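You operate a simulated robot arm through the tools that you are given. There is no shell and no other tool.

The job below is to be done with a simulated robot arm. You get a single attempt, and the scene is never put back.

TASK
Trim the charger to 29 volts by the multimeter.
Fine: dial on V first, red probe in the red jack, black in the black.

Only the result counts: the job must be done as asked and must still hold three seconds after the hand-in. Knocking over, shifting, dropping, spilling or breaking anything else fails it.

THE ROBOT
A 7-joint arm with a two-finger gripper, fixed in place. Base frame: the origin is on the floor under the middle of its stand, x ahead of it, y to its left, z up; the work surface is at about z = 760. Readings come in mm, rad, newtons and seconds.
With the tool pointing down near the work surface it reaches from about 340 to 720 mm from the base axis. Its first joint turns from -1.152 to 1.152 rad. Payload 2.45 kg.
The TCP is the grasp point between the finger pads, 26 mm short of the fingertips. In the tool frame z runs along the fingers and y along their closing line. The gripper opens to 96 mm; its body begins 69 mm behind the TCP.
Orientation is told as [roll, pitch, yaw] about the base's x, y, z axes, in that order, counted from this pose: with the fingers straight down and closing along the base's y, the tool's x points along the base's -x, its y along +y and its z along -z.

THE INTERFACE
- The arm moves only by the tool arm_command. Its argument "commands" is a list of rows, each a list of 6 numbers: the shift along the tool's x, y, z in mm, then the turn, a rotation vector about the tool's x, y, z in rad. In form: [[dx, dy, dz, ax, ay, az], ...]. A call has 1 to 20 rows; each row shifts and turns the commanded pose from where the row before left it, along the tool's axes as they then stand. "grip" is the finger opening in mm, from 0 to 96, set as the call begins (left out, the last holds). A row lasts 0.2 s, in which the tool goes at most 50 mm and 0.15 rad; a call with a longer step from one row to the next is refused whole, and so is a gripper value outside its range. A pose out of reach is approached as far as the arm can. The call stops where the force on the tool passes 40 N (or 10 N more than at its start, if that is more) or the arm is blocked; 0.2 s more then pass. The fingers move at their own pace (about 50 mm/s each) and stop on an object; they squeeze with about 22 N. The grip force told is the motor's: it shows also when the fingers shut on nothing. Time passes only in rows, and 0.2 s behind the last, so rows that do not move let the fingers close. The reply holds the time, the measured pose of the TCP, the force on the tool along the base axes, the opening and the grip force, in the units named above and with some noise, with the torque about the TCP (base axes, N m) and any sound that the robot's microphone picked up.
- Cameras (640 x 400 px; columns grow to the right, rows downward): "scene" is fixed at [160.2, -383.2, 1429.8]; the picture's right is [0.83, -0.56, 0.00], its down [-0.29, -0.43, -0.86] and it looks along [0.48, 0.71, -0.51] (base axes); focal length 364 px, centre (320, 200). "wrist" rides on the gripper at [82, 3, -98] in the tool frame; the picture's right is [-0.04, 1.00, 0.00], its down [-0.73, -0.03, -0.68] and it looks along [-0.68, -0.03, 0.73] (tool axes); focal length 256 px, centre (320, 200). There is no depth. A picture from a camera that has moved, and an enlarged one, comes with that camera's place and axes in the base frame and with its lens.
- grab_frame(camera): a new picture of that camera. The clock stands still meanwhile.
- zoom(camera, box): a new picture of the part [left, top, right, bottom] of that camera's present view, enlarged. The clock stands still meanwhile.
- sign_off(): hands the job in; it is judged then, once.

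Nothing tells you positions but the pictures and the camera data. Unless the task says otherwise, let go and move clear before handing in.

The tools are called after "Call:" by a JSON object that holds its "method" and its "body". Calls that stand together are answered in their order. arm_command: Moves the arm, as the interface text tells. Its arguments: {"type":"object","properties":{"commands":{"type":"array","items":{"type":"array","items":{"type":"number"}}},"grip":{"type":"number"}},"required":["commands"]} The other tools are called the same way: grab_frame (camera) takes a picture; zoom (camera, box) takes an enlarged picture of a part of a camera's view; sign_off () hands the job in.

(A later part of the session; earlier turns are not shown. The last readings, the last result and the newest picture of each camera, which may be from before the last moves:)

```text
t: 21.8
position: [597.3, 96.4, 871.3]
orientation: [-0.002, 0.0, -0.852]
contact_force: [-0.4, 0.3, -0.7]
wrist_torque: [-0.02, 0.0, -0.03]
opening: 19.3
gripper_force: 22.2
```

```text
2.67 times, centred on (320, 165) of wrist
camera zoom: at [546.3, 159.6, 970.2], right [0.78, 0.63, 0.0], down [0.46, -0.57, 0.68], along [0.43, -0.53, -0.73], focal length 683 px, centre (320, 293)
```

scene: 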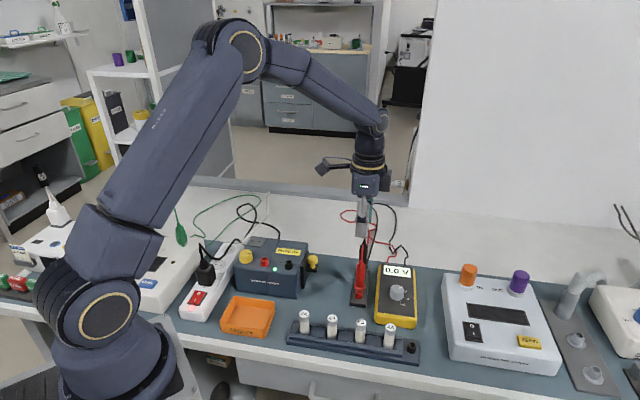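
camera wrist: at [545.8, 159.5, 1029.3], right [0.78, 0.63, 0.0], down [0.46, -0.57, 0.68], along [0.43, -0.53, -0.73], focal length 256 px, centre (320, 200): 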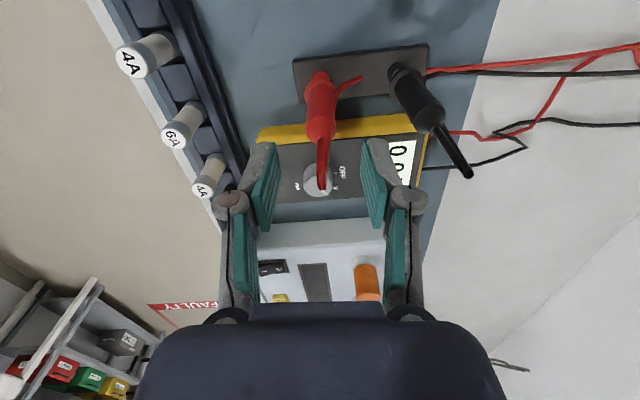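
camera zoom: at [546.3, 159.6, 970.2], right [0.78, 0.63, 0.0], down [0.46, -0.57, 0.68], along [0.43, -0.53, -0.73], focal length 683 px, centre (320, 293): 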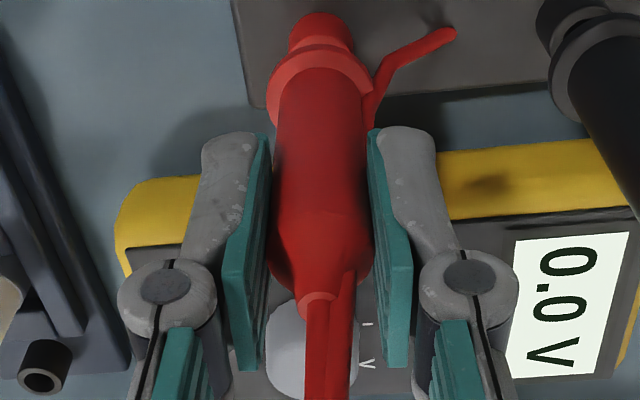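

The red handle is gripped at 19.3 mm. I'll lift it straight up out of the holder.

Call:
{"method": "arm_command", "body": {"commands": [[0, 0, -10, 0, 0, 0], [0, 0, -10, 0, 0, 0], [0, 0, -20, 0, 0, 0], [0, 0, -20, 0, 0, 0], [0, 0, 0, 0, 0, 0]]}}

Call:
{"method": "zoom", "body": {"camera": "scene", "box": [320, 180, 420, 320]}}

Call:
{"method": "grab_frame", "body": {"camera": "wrist"}}

```text
t: 23.0
position: [596.7, 97.6, 931.1]
orientation: [0.0, 0.0, -0.853]
contact_force: [0.1, 0.2, 0.0]
wrist_torque: [0.02, 0.02, 0.02]
opening: 19.5
gripper_force: 21.8
```

```text
2.86 times, centred on (370, 250) of scene
camera zoom: at [160.2, -383.2, 1429.8], right [0.83, -0.56, 0.0], down [-0.29, -0.43, -0.86], along [0.48, 0.71, -0.51], focal length 1041 px, centre (177, 57)
```

zoom: 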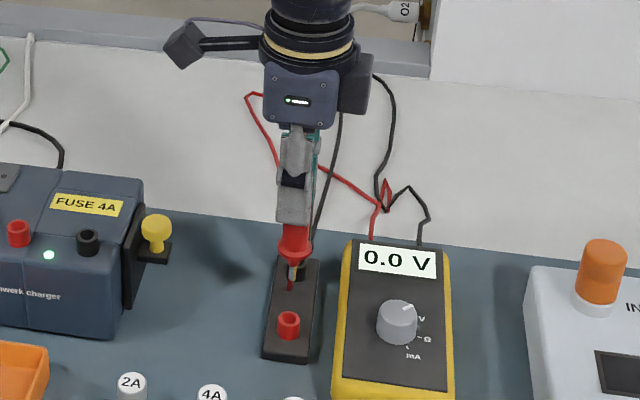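

```text
taken
camera wrist: at [546.6, 159.9, 1030.2], right [0.78, 0.63, 0.0], down [0.46, -0.57, 0.68], along [0.43, -0.53, -0.73], focal length 256 px, centre (320, 200)
```

wrist: 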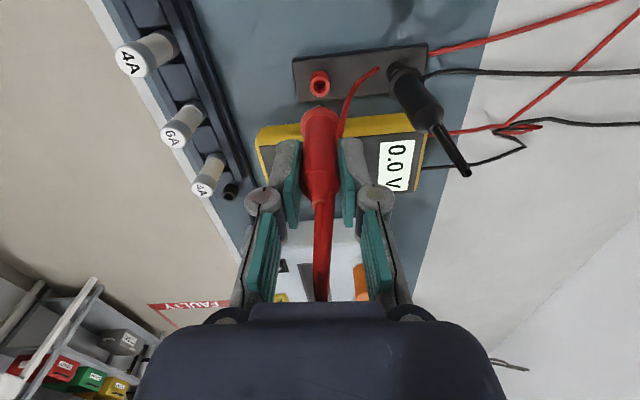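

The probe came out cleanly with no force. I'll zoom in on the exposed pin to learn its length, then keep lifting.

Call:
{"method": "zoom", "body": {"camera": "scene", "box": [345, 240, 385, 305]}}

Call:
{"method": "arm_command", "body": {"commands": [[0, 0, -25, 0, 0, 0], [0, 0, -25, 0, 0, 0], [0, 0, -25, 0, 0, 0], [0, 0, -15, 0, 0, 0], [0, 0, 0, 0, 0, 0]]}}

Call:
{"method": "zoom", "body": {"camera": "scene", "box": [320, 160, 420, 300]}}

```text
6.15 times, centred on (365, 272) of scene
camera zoom: at [160.2, -383.2, 1429.8], right [0.83, -0.56, 0.0], down [-0.29, -0.43, -0.86], along [0.48, 0.71, -0.51], focal length 2241 px, centre (43, -246)
```

zoom: 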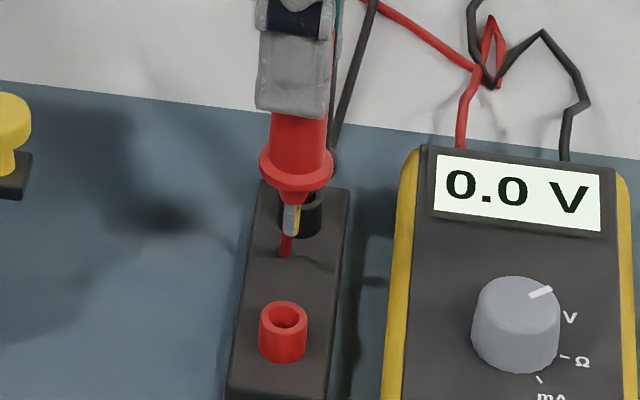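

```text
t: 24.2
position: [597.0, 96.6, 1022.0]
orientation: [0.0, -0.001, -0.852]
contact_force: [-0.2, 1.6, -1.0]
wrist_torque: [0.01, -0.02, 0.01]
opening: 19.5
gripper_force: 22.2
```

```text
2.86 times, centred on (370, 230) of scene
camera zoom: at [160.2, -383.2, 1429.8], right [0.83, -0.56, 0.0], down [-0.29, -0.43, -0.86], along [0.48, 0.71, -0.51], focal length 1041 px, centre (177, 114)
```

zoom: 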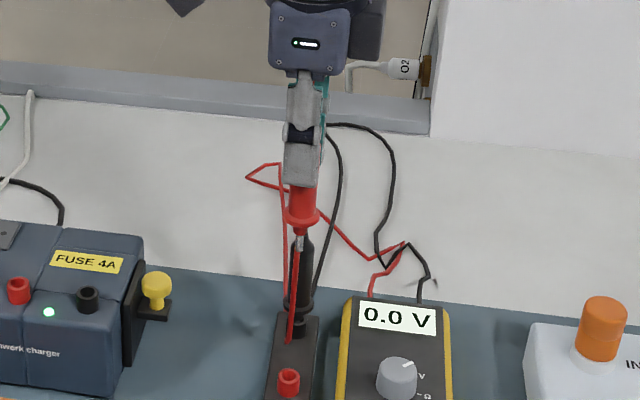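

The pin is about 16–18 mm long and its bottom sits roughly 101 mm below the TCP. I'll carry the probe at z≈1022 to above the red jack and take measurements there.

Call:
{"method": "arm_command", "body": {"commands": [[37.6, -4.7, 0, 0, 0, 0], [37.6, -4.7, 0, 0, 0, 0], [37.6, -4.7, 0, 0, 0, 0], [37.6, -4.7, 0, 0, 0, 0], [37.6, -4.7, 0, 0, 0, 0], [37.6, -4.7, 0, 0, 0, 0], [0, 0, 0, 0, 0, 0]]}}

Call:
{"method": "grab_frame", "body": {"camera": "wrist"}}

Call:
{"method": "grab_frame", "body": {"camera": "scene"}}

Call:
{"method": "zoom", "body": {"camera": "wrist", "box": [240, 60, 400, 190]}}

Call:
{"method": "zoom", "body": {"camera": "scene", "box": [220, 180, 340, 310]}}

```text
t: 25.8
position: [426.1, 247.2, 1022.0]
orientation: [0.0, -0.001, -0.851]
contact_force: [0.3, 0.1, -0.7]
wrist_torque: [-0.01, -0.01, 0.01]
opening: 19.7
gripper_force: 22.1
```

```text
taken
camera wrist: at [375.9, 310.7, 1120.5], right [0.78, 0.63, 0.0], down [0.46, -0.57, 0.68], along [0.43, -0.53, -0.73], focal length 256 px, centre (320, 200)
```

wrist: 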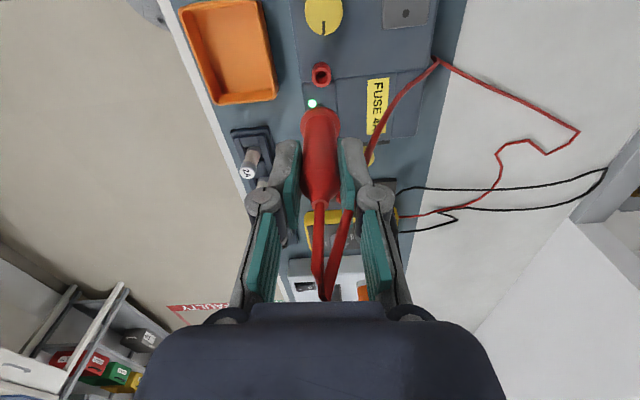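

```text
taken
```

scene: 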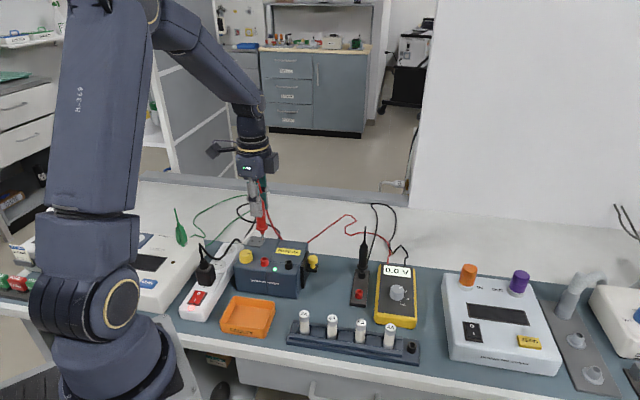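

```text
3.08 times, centred on (320, 125) of wrist
camera zoom: at [375.9, 310.7, 1120.5], right [0.78, 0.63, 0.0], down [0.46, -0.57, 0.68], along [0.43, -0.53, -0.73], focal length 788 px, centre (320, 431)
```

zoom: 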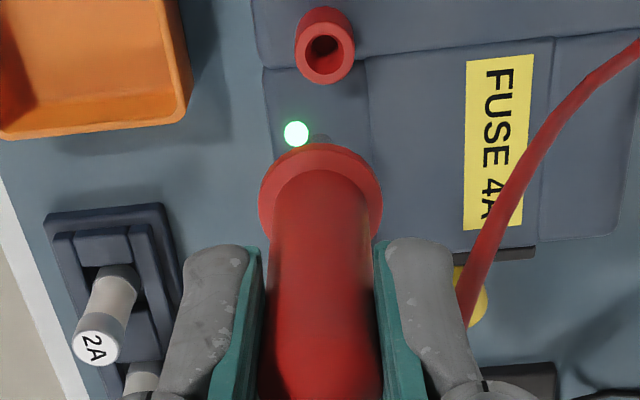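

```text
3.08 times, centred on (280, 245) of scene
camera zoom: at [160.2, -383.2, 1429.8], right [0.83, -0.56, 0.0], down [-0.29, -0.43, -0.86], along [0.48, 0.71, -0.51], focal length 1121 px, centre (443, 62)
```

zoom: 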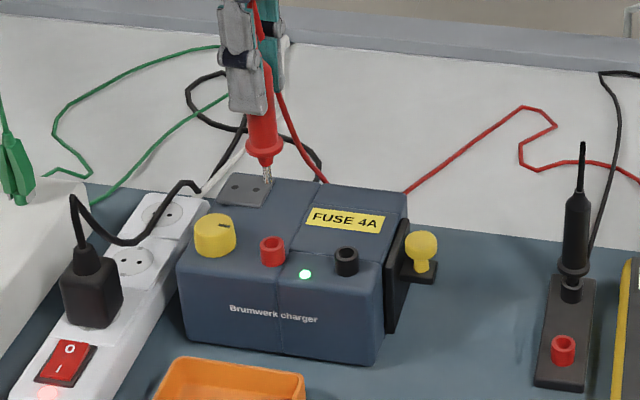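

The jack is about (+2.3, +1.7) mm from the pin in tool x/y, with its top near z≈860. I'll correct that and lower the pin to about 10 mm above the jack to verify.

Call:
{"method": "arm_command", "body": {"commands": [[2.2, 1.7, 0, 0, 0, 0], [0, 0, 20, 0, 0, 0], [0, 0, 20, 0, 0, 0], [0, 0, 10, 0, 0, 0], [0, 0, 0, 0, 0, 0]]}}

Call:
{"method": "zoom", "body": {"camera": "wrist", "box": [260, 30, 380, 130]}}

Call:
{"method": "zoom", "body": {"camera": "scene", "box": [240, 220, 300, 280]}}

```text
t: 27.0
position: [426.6, 250.4, 972.7]
orientation: [0.001, 0.0, -0.851]
contact_force: [0.2, -0.8, 0.4]
wrist_torque: [0.0, 0.03, 0.01]
opening: 19.7
gripper_force: 22.2
```

```text
4.00 times, centred on (320, 80) of wrist
camera zoom: at [375.7, 313.3, 1070.9], right [0.78, 0.63, 0.0], down [0.46, -0.57, 0.68], along [0.43, -0.53, -0.73], focal length 1024 px, centre (320, 680)
```

zoom: 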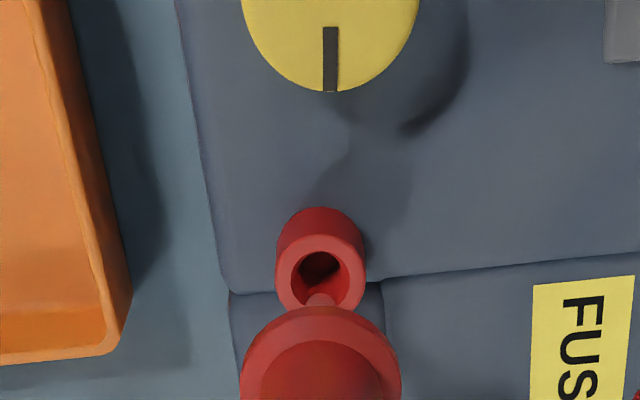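

```text
6.67 times, centred on (270, 250) of scene
camera zoom: at [160.2, -383.2, 1429.8], right [0.83, -0.56, 0.0], down [-0.29, -0.43, -0.86], along [0.48, 0.71, -0.51], focal length 2428 px, centre (653, -133)
```

zoom: 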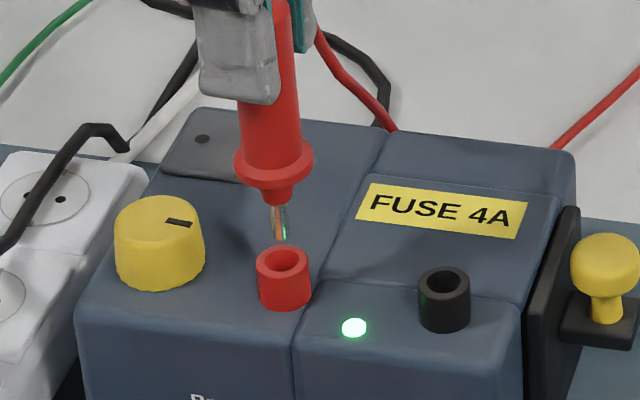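

Call:
{"method": "zoom", "body": {"camera": "scene", "box": [256, 236, 280, 260]}}

Call:
{"method": "zoom", "body": {"camera": "wrist", "box": [300, 70, 340, 120]}}

```text
16.00 times, centred on (268, 248) of scene
camera zoom: at [160.2, -383.2, 1429.8], right [0.83, -0.56, 0.0], down [-0.29, -0.43, -0.86], along [0.48, 0.71, -0.51], focal length 5827 px, centre (1152, -568)
```

zoom: 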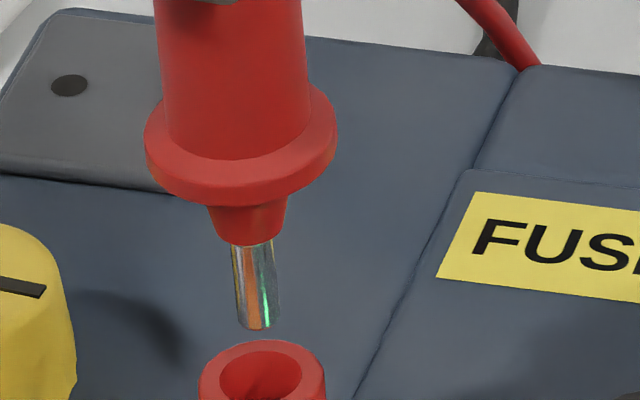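

```text
8.00 times, centred on (320, 95) of wrist
camera zoom: at [375.7, 313.3, 1070.9], right [0.78, 0.63, 0.0], down [0.46, -0.57, 0.68], along [0.43, -0.53, -0.73], focal length 2048 px, centre (320, 1040)
```

zoom: 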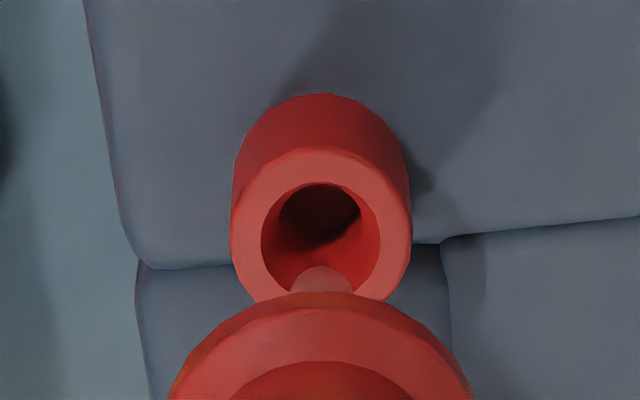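

At 16× zoom the pin and the red jack hole line up within about 0.4 mm in both views. I'll lower it in, first 20 mm and then small steps.

Call:
{"method": "arm_command", "body": {"commands": [[0.3, 0, 5, 0, 0, 0], [0, 0, 5, 0, 0, 0], [0, 0, 5, 0, 0, 0], [0, 0, 3, 0, 0, 0], [0, 0, 2, 0, 0, 0], [0, 0, 0, 0, 0, 0]]}}

Call:
{"method": "zoom", "body": {"camera": "scene", "box": [250, 230, 286, 266]}}

Call:
{"method": "zoom", "body": {"camera": "scene", "box": [340, 240, 420, 320]}}

```text
t: 28.4
position: [426.8, 251.0, 953.4]
orientation: [0.0, -0.001, -0.852]
contact_force: [-1.2, -0.5, 0.1]
wrist_torque: [0.02, 0.01, 0.0]
opening: 19.9
gripper_force: 21.8
```

```text
11.11 times, centred on (268, 248) of scene
camera zoom: at [160.1, -383.2, 1429.8], right [0.83, -0.56, 0.0], down [-0.29, -0.43, -0.86], along [0.48, 0.71, -0.51], focal length 4047 px, centre (898, -333)
```

zoom: 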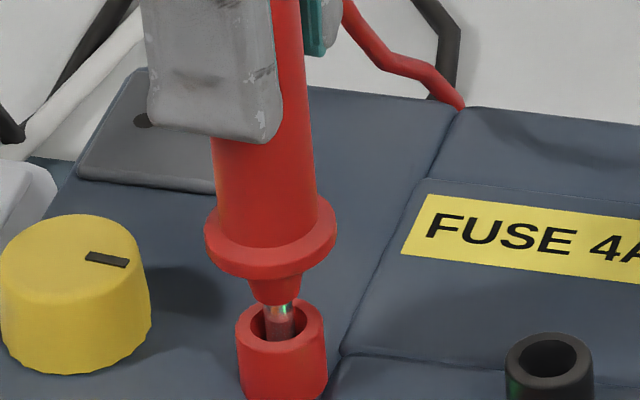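

```text
5.00 times, centred on (380, 280) of scene
camera zoom: at [160.1, -383.2, 1429.8], right [0.83, -0.56, 0.0], down [-0.29, -0.43, -0.86], along [0.48, 0.71, -0.51], focal length 1821 px, centre (20, -200)
```

zoom: 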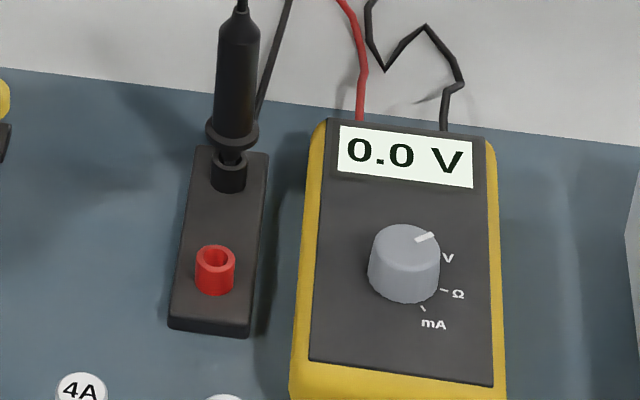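

The pin is inside the jack hole with no contact force. I'll keep lowering in small steps.

Call:
{"method": "arm_command", "body": {"commands": [[0, 0, 2, 0, 0, 0], [0, 0, 2, 0, 0, 0], [0, 0, 1, 0, 0, 0], [0, 0, 0, 0, 0, 0]]}}

Call:
{"method": "zoom", "body": {"camera": "scene", "box": [250, 230, 286, 266]}}

```text
t: 29.4
position: [426.6, 249.6, 947.4]
orientation: [0.0, 0.0, -0.851]
contact_force: [0.5, 0.6, -0.2]
wrist_torque: [-0.02, -0.04, 0.01]
opening: 19.4
gripper_force: 21.6
```

```text
11.11 times, centred on (268, 248) of scene
camera zoom: at [160.2, -383.2, 1429.8], right [0.83, -0.56, 0.0], down [-0.29, -0.43, -0.86], along [0.48, 0.71, -0.51], focal length 4047 px, centre (898, -333)
```

zoom: 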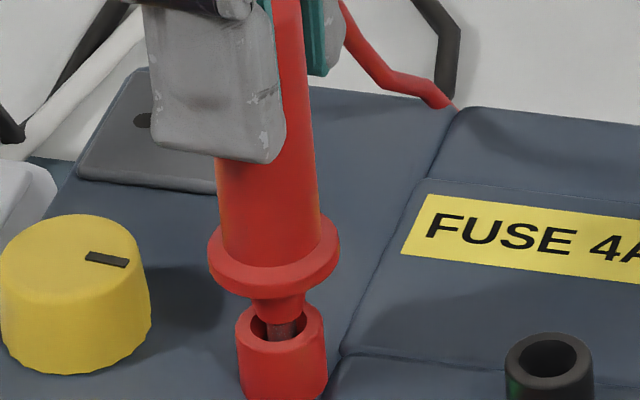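

Call:
{"method": "arm_command", "body": {"commands": [[0, 0, 1.5, 0, 0, 0], [0, 0, 1.5, 0, 0, 0], [0, 0, 0, 0, 0, 0]]}}

Call:
{"method": "zoom", "body": {"camera": "scene", "box": [250, 230, 286, 266]}}

```text
t: 30.2
position: [426.1, 252.2, 945.6]
orientation: [0.002, -0.001, -0.852]
contact_force: [-4.7, -1.4, 21.3]
wrist_torque: [-0.01, 0.12, -0.07]
opening: 19.7
gripper_force: 21.3
```

```text
11.11 times, centred on (268, 248) of scene
camera zoom: at [159.7, -383.5, 1429.8], right [0.83, -0.56, 0.0], down [-0.29, -0.43, -0.86], along [0.48, 0.71, -0.51], focal length 4047 px, centre (898, -333)
```

zoom: 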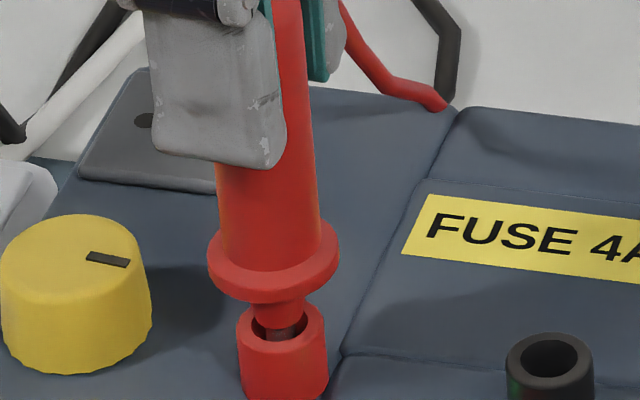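

It bottoms out at TCP z≈945 with about 21 N, which matches the seating depth in the holder. I'll ease off slightly and open the fingers just a little to check that it stands.

Call:
{"method": "arm_command", "body": {"commands": [[0, 0, -0.6, 0, 0, 0], [0, 0, 0, 0, 0, 0]]}}

Call:
{"method": "arm_command", "body": {"commands": [[0, 0, 0, 0, 0, 0], [0, 0, 0, 0, 0, 0]], "grip": 26}}

Call:
{"method": "zoom", "body": {"camera": "scene", "box": [240, 200, 300, 270]}}

Call:
{"method": "zoom", "body": {"camera": "wrist", "box": [240, 60, 400, 240]}}

```text
t: 30.8
position: [425.3, 251.1, 945.6]
orientation: [0.003, 0.0, -0.852]
contact_force: [-2.7, -0.6, 19.2]
wrist_torque: [0.02, 0.1, -0.07]
opening: 19.5
gripper_force: 21.7
```

```text
t: 31.4
position: [425.0, 249.5, 944.2]
orientation: [0.0, 0.001, -0.853]
contact_force: [0.9, 0.4, -0.9]
wrist_torque: [0.01, 0.05, 0.04]
opening: 26.2
gripper_force: 0.0
```

```text
5.71 times, centred on (270, 235) of scene
camera zoom: at [160.2, -383.2, 1429.8], right [0.83, -0.56, 0.0], down [-0.29, -0.43, -0.86], along [0.48, 0.71, -0.51], focal length 2081 px, centre (606, 0)
```

zoom: 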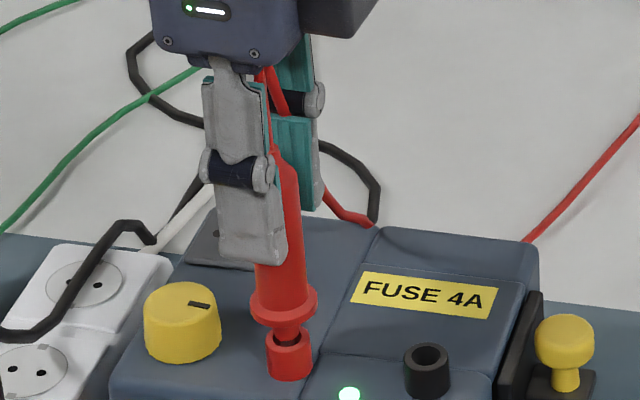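

```text
2.22 times, centred on (320, 150) of wrist
camera zoom: at [375.5, 313.7, 1042.9], right [0.78, 0.63, 0.0], down [0.46, -0.57, 0.68], along [0.43, -0.53, -0.73], focal length 569 px, centre (320, 311)
```

zoom: 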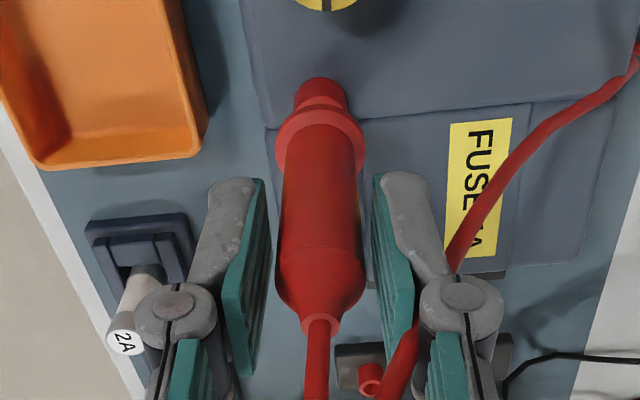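

The probe stands upright on its own. I'll open further and rise straight up.

Call:
{"method": "arm_command", "body": {"commands": [[0, 0, 0, 0, 0, 0], [0, 0, -10, 0, 0, 0], [0, 0, -25, 0, 0, 0], [0, 0, -30, 0, 0, 0], [0, 0, -30, 0, 0, 0], [0, 0, -5, 0, 0, 0], [0, 0, 0, 0, 0, 0]], "grip": 46}}

Call:
{"method": "grab_frame", "body": {"camera": "scene"}}

Call:
{"method": "zoom", "body": {"camera": "scene", "box": [240, 180, 320, 290]}}

Call:
{"method": "grab_frame", "body": {"camera": "wrist"}}

```text
t: 33.0
position: [426.0, 250.8, 1044.9]
orientation: [-0.001, 0.002, -0.85]
contact_force: [0.5, -0.6, 0.2]
wrist_torque: [-0.01, 0.01, 0.04]
opening: 45.8
gripper_force: 0.0
```

```text
taken
```

scene: 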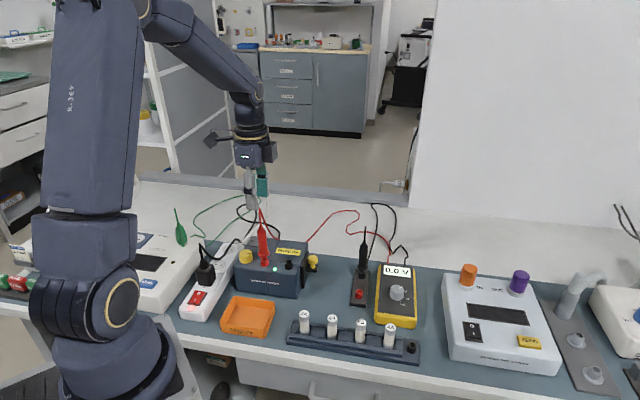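

```text
3.64 times, centred on (280, 235) of scene
camera zoom: at [160.1, -383.2, 1429.8], right [0.83, -0.56, 0.0], down [-0.29, -0.43, -0.86], along [0.48, 0.71, -0.51], focal length 1324 px, centre (466, 73)
```

zoom: 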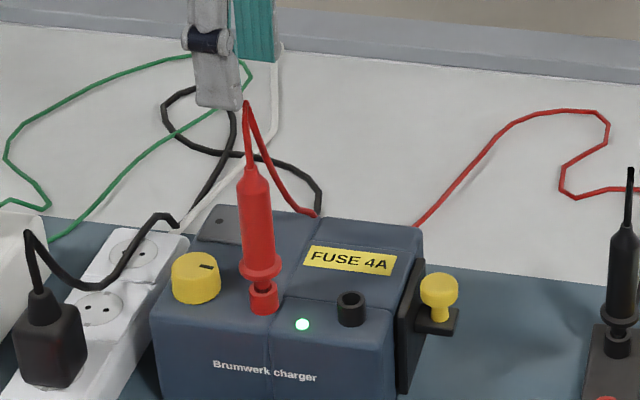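

```text
taken
camera wrist: at [375.8, 313.8, 1143.3], right [0.78, 0.63, 0.0], down [0.46, -0.57, 0.68], along [0.43, -0.53, -0.73], focal length 256 px, centre (320, 200)
```

wrist: 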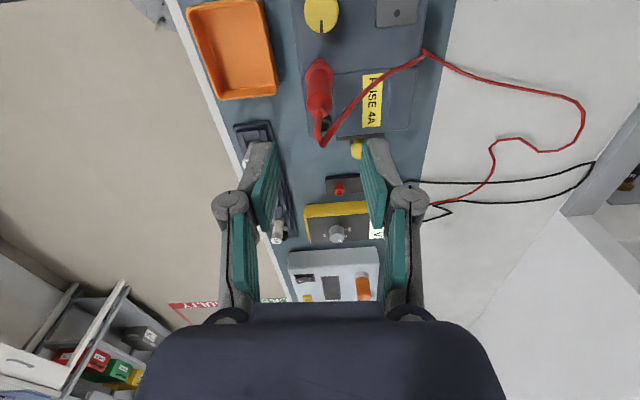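

The red probe is seated and upright in the red jack. Next I'll move above the black probe at about (647, 147).

Call:
{"method": "arm_command", "body": {"commands": [[0, 0, -30, 0, 0, 0], [-37.33, 16.32, 0, 0, 0, 0], [-37.33, 16.32, 0, 0, 0, 0], [-37.33, 16.32, 0, 0, 0, 0], [-37.33, 16.32, 0, 0, 0, 0], [-37.33, 16.32, 0, 0, 0, 0], [-37.33, 16.32, 0, 0, 0, 0], [0, 0, 25, 0, 0, 0], [0, 0, 25, 0, 0, 0], [0, 0, 25, 0, 0, 0], [0, 0, 0, 0, 0, 0]], "grip": 46}}

Call:
{"method": "grab_frame", "body": {"camera": "wrist"}}

Call:
{"method": "zoom", "body": {"camera": "wrist", "box": [240, 30, 400, 150]}}

Call:
{"method": "grab_frame", "body": {"camera": "scene"}}

```text
t: 35.4
position: [647.1, 145.7, 1000.0]
orientation: [0.0, 0.0, -0.849]
contact_force: [0.2, 0.4, 0.0]
wrist_torque: [0.02, -0.05, -0.02]
opening: 46.0
gripper_force: 0.2
```

```text
taken
camera wrist: at [596.3, 209.7, 1098.0], right [0.78, 0.63, 0.0], down [0.46, -0.57, 0.68], along [0.43, -0.53, -0.73], focal length 256 px, centre (320, 200)
```

wrist: 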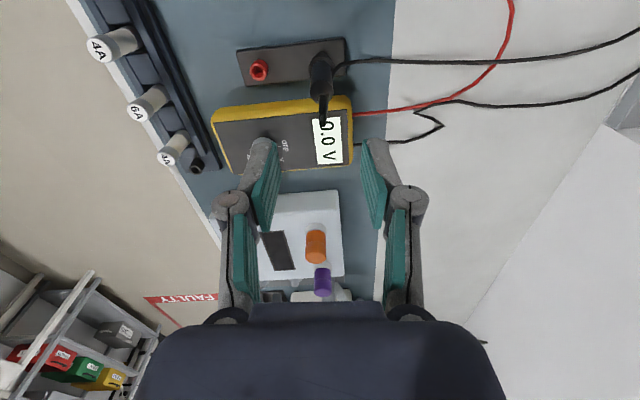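

```text
3.33 times, centred on (320, 90) of wrist
camera zoom: at [596.3, 209.7, 1098.0], right [0.78, 0.63, 0.0], down [0.46, -0.57, 0.68], along [0.43, -0.53, -0.73], focal length 853 px, centre (320, 567)
```

zoom: 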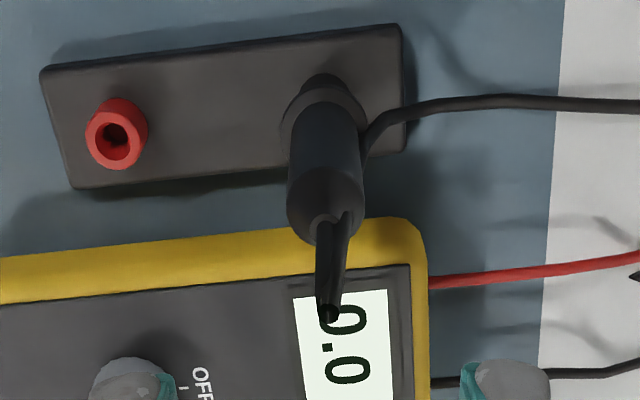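

```text
taken
```

scene: 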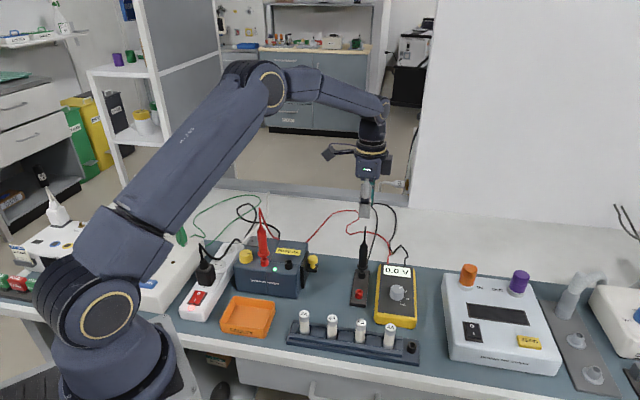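

Call:
{"method": "arm_command", "body": {"commands": [[0, 0.7, 0, 0, 0, 0], [0, 0, 25, 0, 0, 0], [0, 0, 25, 0, 0, 0], [0, 0, 20, 0, 0, 0], [0, 0, 0, 0, 0, 0]], "grip": 46}}

Call:
{"method": "zoom", "body": {"camera": "wrist", "box": [240, 60, 400, 240]}}

Call:
{"method": "zoom", "body": {"camera": "scene", "box": [320, 180, 420, 320]}}

```text
t: 36.6
position: [648.4, 147.5, 928.6]
orientation: [0.0, 0.002, -0.852]
contact_force: [-0.4, -0.1, -0.1]
wrist_torque: [0.0, 0.02, 0.02]
opening: 46.0
gripper_force: 0.0
```

```text
2.22 times, centred on (320, 150) of wrist
camera zoom: at [597.2, 210.5, 1027.5], right [0.78, 0.63, 0.0], down [0.46, -0.57, 0.68], along [0.43, -0.53, -0.73], focal length 569 px, centre (320, 311)
```

zoom: 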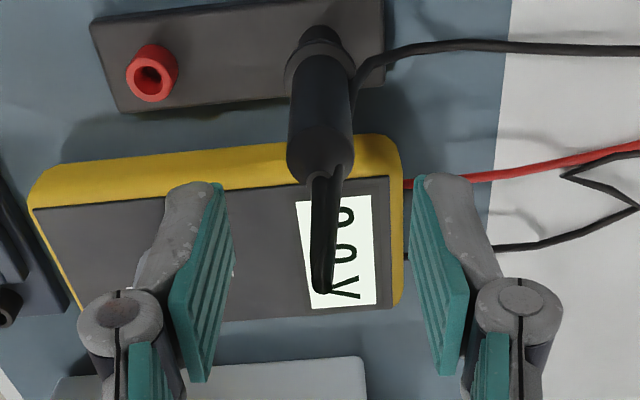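

```text
2.86 times, centred on (370, 250) of scene
camera zoom: at [160.2, -383.2, 1429.8], right [0.83, -0.56, 0.0], down [-0.29, -0.43, -0.86], along [0.48, 0.71, -0.51], focal length 1041 px, centre (177, 57)
```

zoom: 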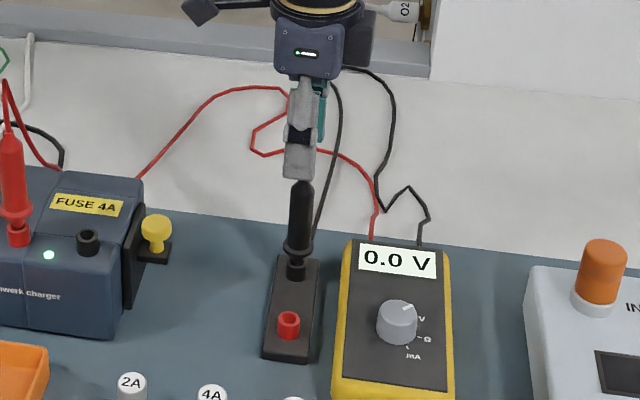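

Call:
{"method": "arm_command", "body": {"commands": [[0, 0, 20, 0, 0, 0], [0, 0, 20, 0, 0, 0], [0, 0, 12, 0, 0, 0], [0, 0, 6, 0, 0, 0], [0, 0, 0, 0, 0, 0]], "grip": 46}}

Call:
{"method": "zoom", "body": {"camera": "wrist", "box": [240, 90, 400, 240]}}

Call:
{"method": "arm_command", "body": {"commands": [[0, 0, 0, 0, 0, 0], [0, 0, 0, 0, 0, 0], [0, 0, 0, 0, 0, 0], [0, 0, 0, 0, 0, 0]], "grip": 10}}

Call:
{"method": "zoom", "body": {"camera": "wrist", "box": [240, 90, 400, 240]}}

```text
t: 37.8
position: [646.4, 147.0, 870.6]
orientation: [-0.001, 0.001, -0.853]
contact_force: [0.0, -0.3, -0.6]
wrist_torque: [-0.01, 0.01, 0.02]
opening: 45.9
gripper_force: 0.0
```

```text
2.67 times, centred on (320, 165) of wrist
camera zoom: at [597.3, 209.9, 969.2], right [0.78, 0.63, 0.0], down [0.46, -0.57, 0.68], along [0.43, -0.53, -0.73], focal length 683 px, centre (320, 293)
```

zoom: 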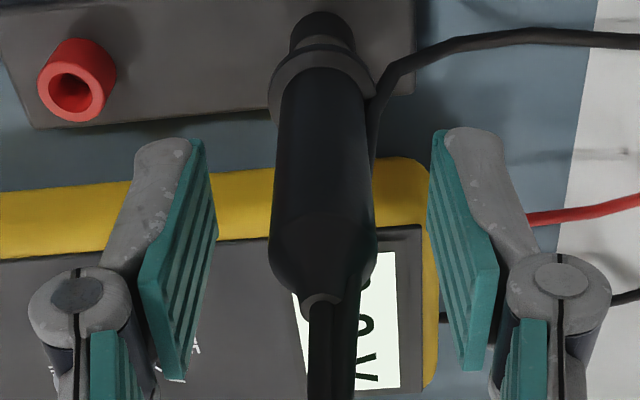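

```text
t: 38.8
position: [647.5, 146.7, 871.2]
orientation: [0.0, 0.0, -0.852]
contact_force: [1.6, 0.9, -1.5]
wrist_torque: [0.05, -0.04, -0.05]
opening: 19.9
gripper_force: 21.8
```

```text
2.67 times, centred on (320, 165) of wrist
camera zoom: at [597.4, 210.1, 969.4], right [0.78, 0.63, 0.0], down [0.46, -0.57, 0.68], along [0.43, -0.53, -0.73], focal length 683 px, centre (320, 293)
```

zoom: 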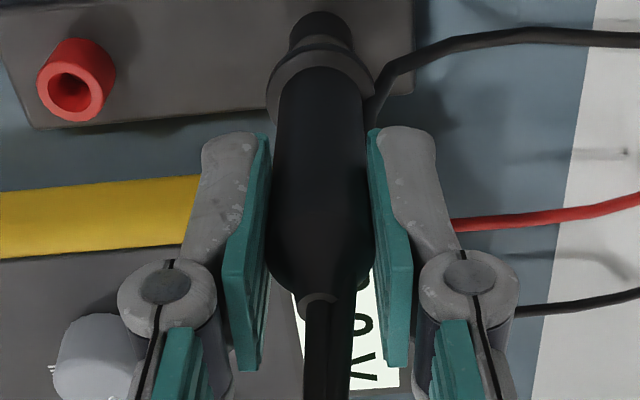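

The black probe is gripped at 19.9 mm. I'll lift it out and carry it at z≈1022 to above the black jack at about (467, 207).

Call:
{"method": "arm_command", "body": {"commands": [[0, 0, -10, 0, 0, 0], [0, 0, -10, 0, 0, 0], [0, 0, -25, 0, 0, 0], [0, 0, -25, 0, 0, 0], [0, 0, -25, 0, 0, 0], [0, 0, -25, 0, 0, 0], [0, 0, -30, 0, 0, 0], [0, 0, 0, 0, 0, 0]]}}

Call:
{"method": "zoom", "body": {"camera": "scene", "box": [320, 160, 420, 320]}}

Call:
{"method": "arm_command", "body": {"commands": [[32.92, -19.22, 0, 0, 0, 0], [32.92, -19.22, 0, 0, 0, 0], [32.92, -19.22, 0, 0, 0, 0], [32.92, -19.22, 0, 0, 0, 0], [32.92, -19.22, 0, 0, 0, 0], [0, 0, 0, 0, 0, 0]]}}

Call:
{"method": "grab_frame", "body": {"camera": "wrist"}}

Call:
{"method": "zoom", "body": {"camera": "wrist", "box": [260, 50, 380, 150]}}

Call:
{"method": "zoom", "body": {"camera": "scene", "box": [240, 190, 320, 280]}}

```text
t: 40.6
position: [646.5, 146.1, 1021.7]
orientation: [0.001, 0.0, -0.852]
contact_force: [0.3, -0.1, -0.6]
wrist_torque: [-0.03, 0.03, 0.0]
opening: 19.6
gripper_force: 21.9
```

```text
2.50 times, centred on (370, 240) of scene
camera zoom: at [160.2, -383.2, 1429.8], right [0.83, -0.56, 0.0], down [-0.29, -0.43, -0.86], along [0.48, 0.71, -0.51], focal length 910 px, centre (195, 100)
```

zoom: 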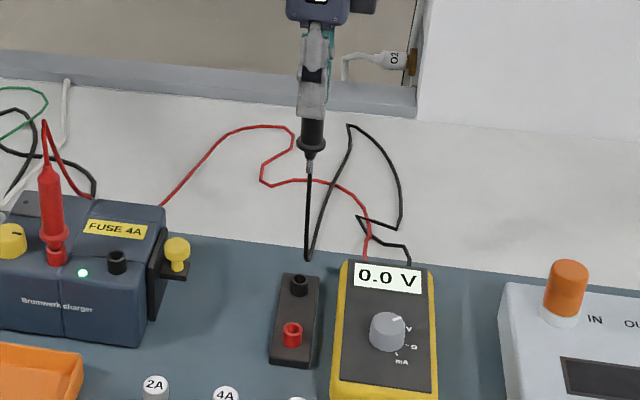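

```text
t: 42.0
position: [466.3, 207.7, 1022.5]
orientation: [0.0, 0.0, -0.852]
contact_force: [0.6, 0.2, -0.9]
wrist_torque: [-0.03, -0.04, 0.03]
opening: 19.8
gripper_force: 22.0
```

```text
taken
camera wrist: at [416.7, 270.2, 1120.2], right [0.78, 0.63, 0.0], down [0.46, -0.57, 0.68], along [0.43, -0.53, -0.73], focal length 256 px, centre (320, 200)
```

wrist: 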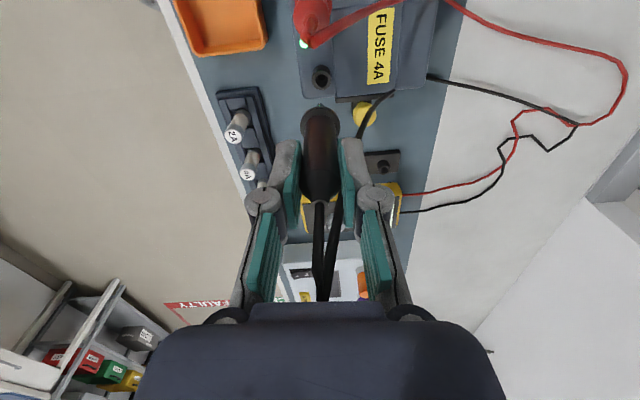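

```text
4.00 times, centred on (320, 100) of wrist
camera zoom: at [416.7, 270.2, 1120.2], right [0.78, 0.63, 0.0], down [0.46, -0.57, 0.68], along [0.43, -0.53, -0.73], focal length 1024 px, centre (320, 600)
```

zoom: 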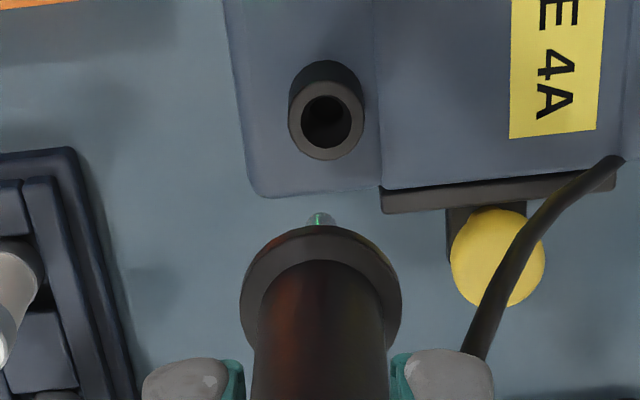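

```text
4.44 times, centred on (280, 235) of scene
camera zoom: at [160.1, -383.2, 1429.8], right [0.83, -0.56, 0.0], down [-0.29, -0.43, -0.86], along [0.48, 0.71, -0.51], focal length 1619 px, centre (498, 44)
```

zoom: 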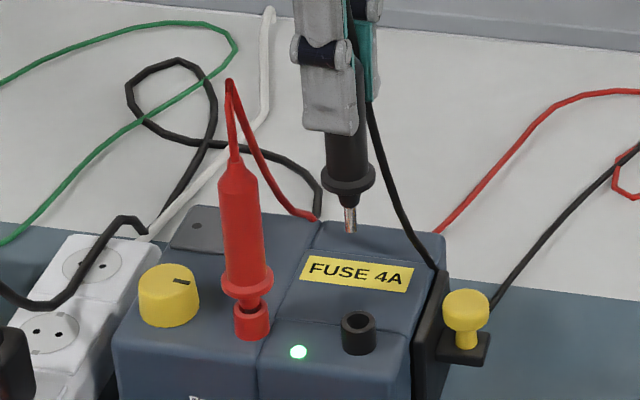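

Call:
{"method": "arm_command", "body": {"commands": [[-0.7, 1.1, 0, 0, 0, 0], [0, 0, 20, 0, 0, 0], [0, 0, 20, 0, 0, 0], [0, 0, 10, 0, 0, 0], [0, 0, 0, 0, 0, 0]]}}

Call:
{"method": "zoom", "body": {"camera": "wrist", "box": [300, 70, 340, 120]}}

Call:
{"method": "zoom", "body": {"camera": "scene", "box": [276, 240, 300, 264]}}

Call:
{"method": "grab_frame", "body": {"camera": "wrist"}}

Call:
{"method": "zoom", "body": {"camera": "scene", "box": [240, 190, 320, 280]}}

```text
t: 43.2
position: [467.3, 207.7, 971.4]
orientation: [0.001, 0.0, -0.852]
contact_force: [1.3, -0.1, -0.4]
wrist_torque: [-0.03, 0.01, 0.02]
opening: 19.6
gripper_force: 21.8
```

```text
8.00 times, centred on (320, 95) of wrist
camera zoom: at [417.8, 271.0, 1070.0], right [0.78, 0.63, 0.0], down [0.46, -0.57, 0.68], along [0.43, -0.53, -0.73], focal length 2048 px, centre (320, 1040)
```

zoom: 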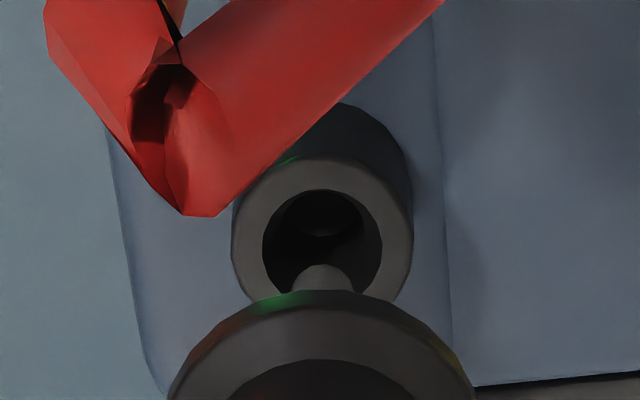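

```text
16.00 times, centred on (288, 252) of scene
camera zoom: at [160.2, -383.2, 1429.8], right [0.83, -0.56, 0.0], down [-0.29, -0.43, -0.86], along [0.48, 0.71, -0.51], focal length 5827 px, centre (832, -632)
```

zoom: 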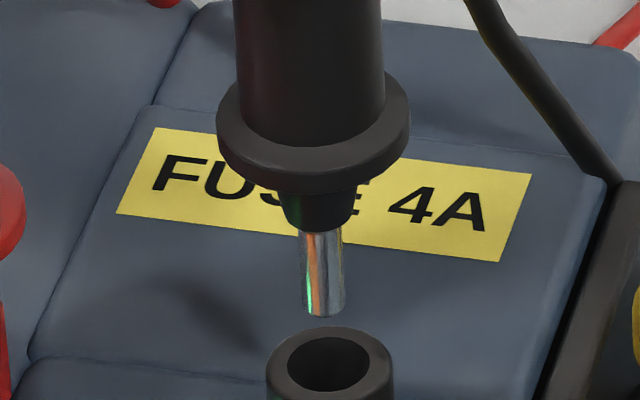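

```text
taken
camera wrist: at [417.8, 271.0, 1070.0], right [0.78, 0.63, 0.0], down [0.46, -0.57, 0.68], along [0.43, -0.53, -0.73], focal length 256 px, centre (320, 200)
```

wrist: 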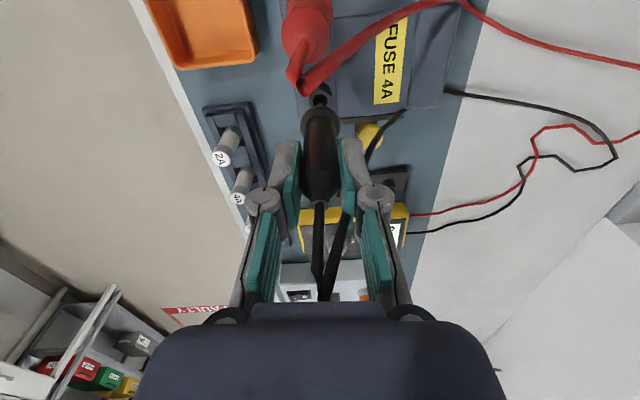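

```text
4.44 times, centred on (280, 235) of scene
camera zoom: at [160.2, -383.2, 1429.8], right [0.83, -0.56, 0.0], down [-0.29, -0.43, -0.86], along [0.48, 0.71, -0.51], focal length 1619 px, centre (498, 44)
```

zoom: 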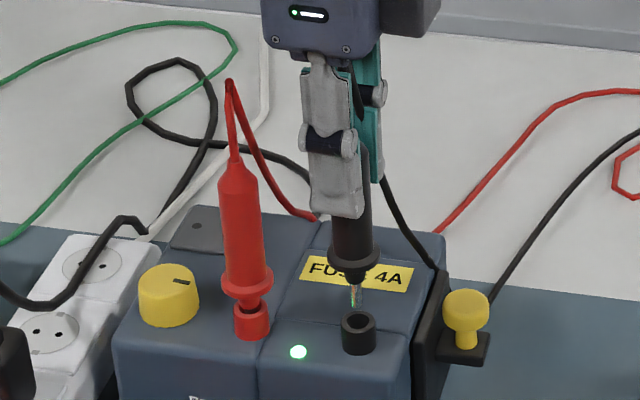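

The black pin is aligned with the black jack within about 0.3 mm. I'll insert it the same way as the red one.

Call:
{"method": "arm_command", "body": {"commands": [[-0.2, 0, 5, 0, 0, 0], [0, 0, 5, 0, 0, 0], [0, 0, 5, 0, 0, 0], [0, 0, 3, 0, 0, 0], [0, 0, 2, 0, 0, 0], [0, 0, 2, 0, 0, 0], [0, 0, 2, 0, 0, 0], [0, 0, 0, 0, 0, 0]]}}

Call:
{"method": "zoom", "body": {"camera": "scene", "box": [265, 235, 305, 275]}}

Call:
{"method": "zoom", "body": {"camera": "scene", "box": [360, 250, 420, 310]}}

```text
t: 45.0
position: [467.8, 206.8, 947.5]
orientation: [0.0, -0.001, -0.852]
contact_force: [1.1, -0.7, 0.2]
wrist_torque: [-0.01, 0.02, -0.06]
opening: 19.6
gripper_force: 21.9
```

```text
10.00 times, centred on (285, 255) of scene
camera zoom: at [160.1, -383.2, 1429.8], right [0.83, -0.56, 0.0], down [-0.29, -0.43, -0.86], along [0.48, 0.71, -0.51], focal length 3642 px, centre (670, -350)
```

zoom: 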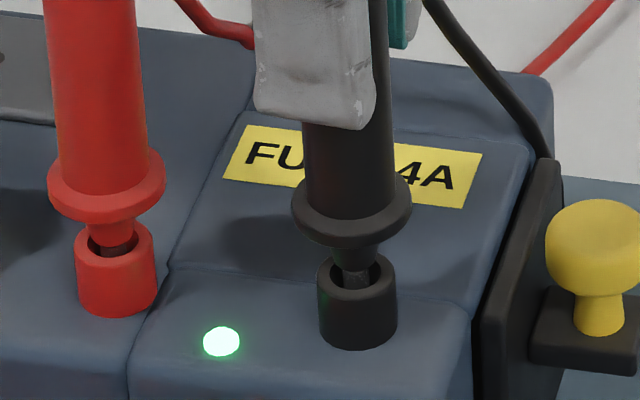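

```text
6.67 times, centred on (390, 280) of scene
camera zoom: at [160.1, -383.2, 1429.8], right [0.83, -0.56, 0.0], down [-0.29, -0.43, -0.86], along [0.48, 0.71, -0.51], focal length 2428 px, centre (-147, -333)
```

zoom: 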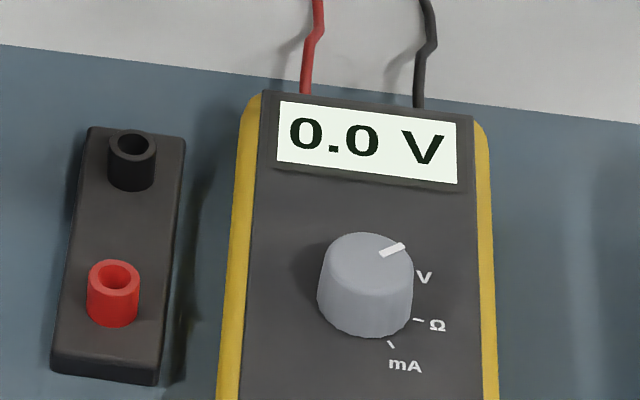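

Call:
{"method": "arm_command", "body": {"commands": [[0, 0, 1.5, 0, 0, 0], [0, 0, 1.5, 0, 0, 0], [0, 0, 0.5, 0, 0, 0], [0, 0, 0, 0, 0, 0]]}}

Call:
{"method": "zoom", "body": {"camera": "scene", "box": [265, 235, 305, 275]}}

Call:
{"method": "zoom", "body": {"camera": "scene", "box": [360, 250, 420, 310]}}

```text
t: 46.0
position: [469.2, 207.8, 943.5]
orientation: [0.001, -0.001, -0.853]
contact_force: [-2.9, -0.3, 14.6]
wrist_torque: [0.03, 0.12, -0.05]
opening: 19.6
gripper_force: 22.1
```

```text
10.00 times, centred on (285, 255) of scene
camera zoom: at [159.9, -383.3, 1429.8], right [0.83, -0.56, 0.0], down [-0.29, -0.43, -0.86], along [0.48, 0.71, -0.51], focal length 3642 px, centre (670, -350)
```

zoom: 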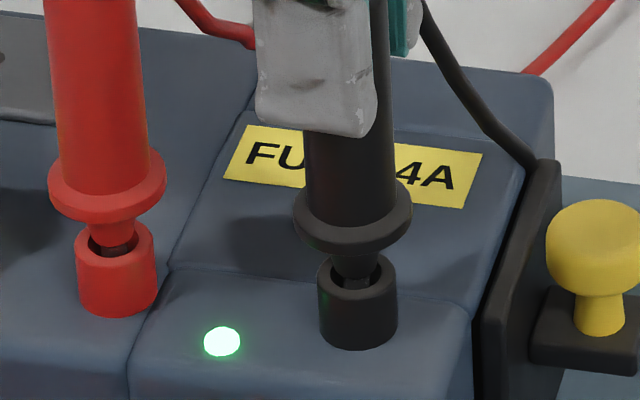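

```text
6.67 times, centred on (390, 280) of scene
camera zoom: at [159.9, -383.3, 1429.8], right [0.83, -0.56, 0.0], down [-0.29, -0.43, -0.86], along [0.48, 0.71, -0.51], focal length 2428 px, centre (-147, -333)
```

zoom: 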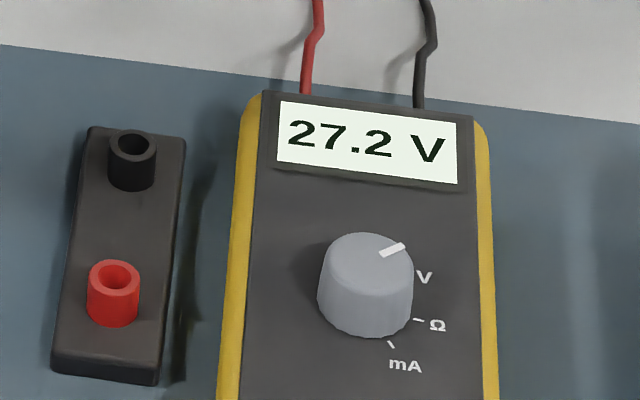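

Both probes are seated and the meter reads 27.2 V. I'll release the black probe carefully and rise.

Call:
{"method": "arm_command", "body": {"commands": [[0, 0, -0.5, 0, 0, 0], [0, 0, 0, 0, 0, 0]]}}

Call:
{"method": "arm_command", "body": {"commands": [[0, 0, 0, 0, 0, 0], [0, 0, 0, 0, 0, 0]], "grip": 26}}

Call:
{"method": "arm_command", "body": {"commands": [[0, 0, 0, 0, 0, 0], [0, 0, 0, 0, 0, 0], [0, 0, -10, 0, 0, 0], [0, 0, -25, 0, 0, 0], [0, 0, -30, 0, 0, 0], [0, 0, -30, 0, 0, 0], [0, 0, -30, 0, 0, 0], [0, 0, 0, 0, 0, 0]], "grip": 42}}

Call:
{"method": "grab_frame", "body": {"camera": "scene"}}

Call:
{"method": "zoom", "body": {"camera": "scene", "box": [220, 190, 330, 300]}}

Call:
{"method": "zoom", "body": {"camera": "scene", "box": [360, 250, 420, 310]}}

Call:
{"method": "grab_frame", "body": {"camera": "wrist"}}

```text
t: 46.6
position: [468.5, 207.1, 944.9]
orientation: [0.001, 0.0, -0.852]
contact_force: [-1.0, 2.1, 11.4]
wrist_torque: [0.16, 0.08, -0.03]
opening: 19.7
gripper_force: 21.2
```

```text
t: 47.2
position: [467.9, 207.8, 944.8]
orientation: [0.0, -0.001, -0.854]
contact_force: [0.7, 0.2, 0.1]
wrist_torque: [0.05, 0.01, 0.01]
opening: 25.9
gripper_force: 0.1
```

```text
t: 49.0
position: [467.5, 208.0, 1069.5]
orientation: [0.001, 0.001, -0.852]
contact_force: [0.5, 0.2, -0.6]
wrist_torque: [-0.01, 0.0, -0.02]
opening: 42.2
gripper_force: 0.1
```

```text
taken
```

scene: 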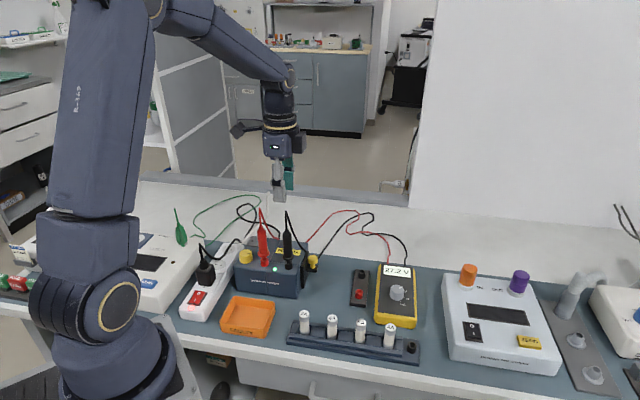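

```text
3.64 times, centred on (275, 245) of scene
camera zoom: at [160.1, -383.2, 1429.8], right [0.83, -0.56, 0.0], down [-0.29, -0.43, -0.86], along [0.48, 0.71, -0.51], focal length 1324 px, centre (484, 36)
```

zoom: 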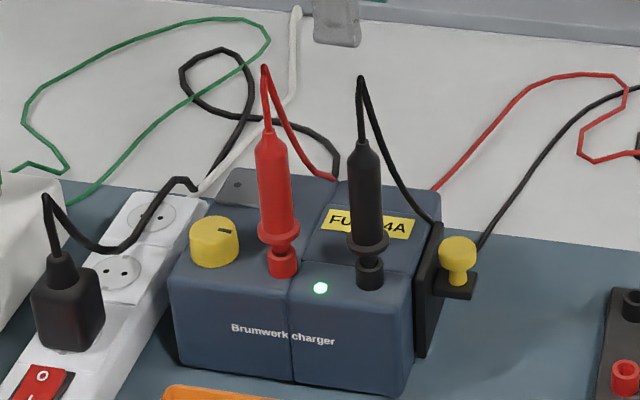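

```text
6.67 times, centred on (390, 280) of scene
camera zoom: at [160.1, -383.2, 1429.8], right [0.83, -0.56, 0.0], down [-0.29, -0.43, -0.86], along [0.48, 0.71, -0.51], focal length 2428 px, centre (-147, -333)
```

zoom: 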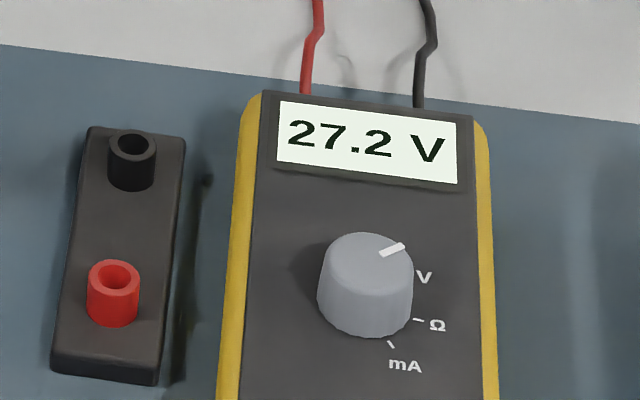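

```text
taken
camera wrist: at [418.2, 270.6, 1168.2], right [0.78, 0.63, 0.0], down [0.46, -0.57, 0.68], along [0.43, -0.53, -0.73], focal length 256 px, centre (320, 200)
```

wrist: 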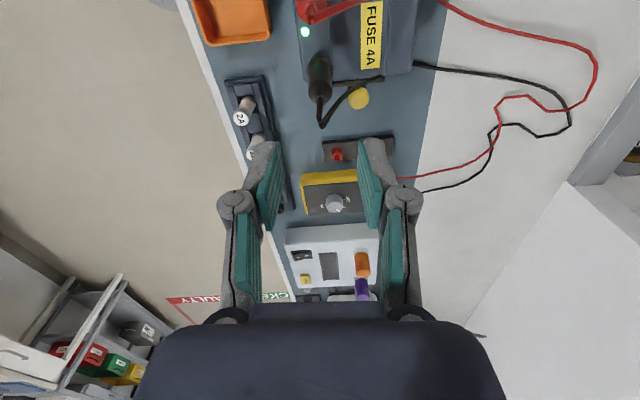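

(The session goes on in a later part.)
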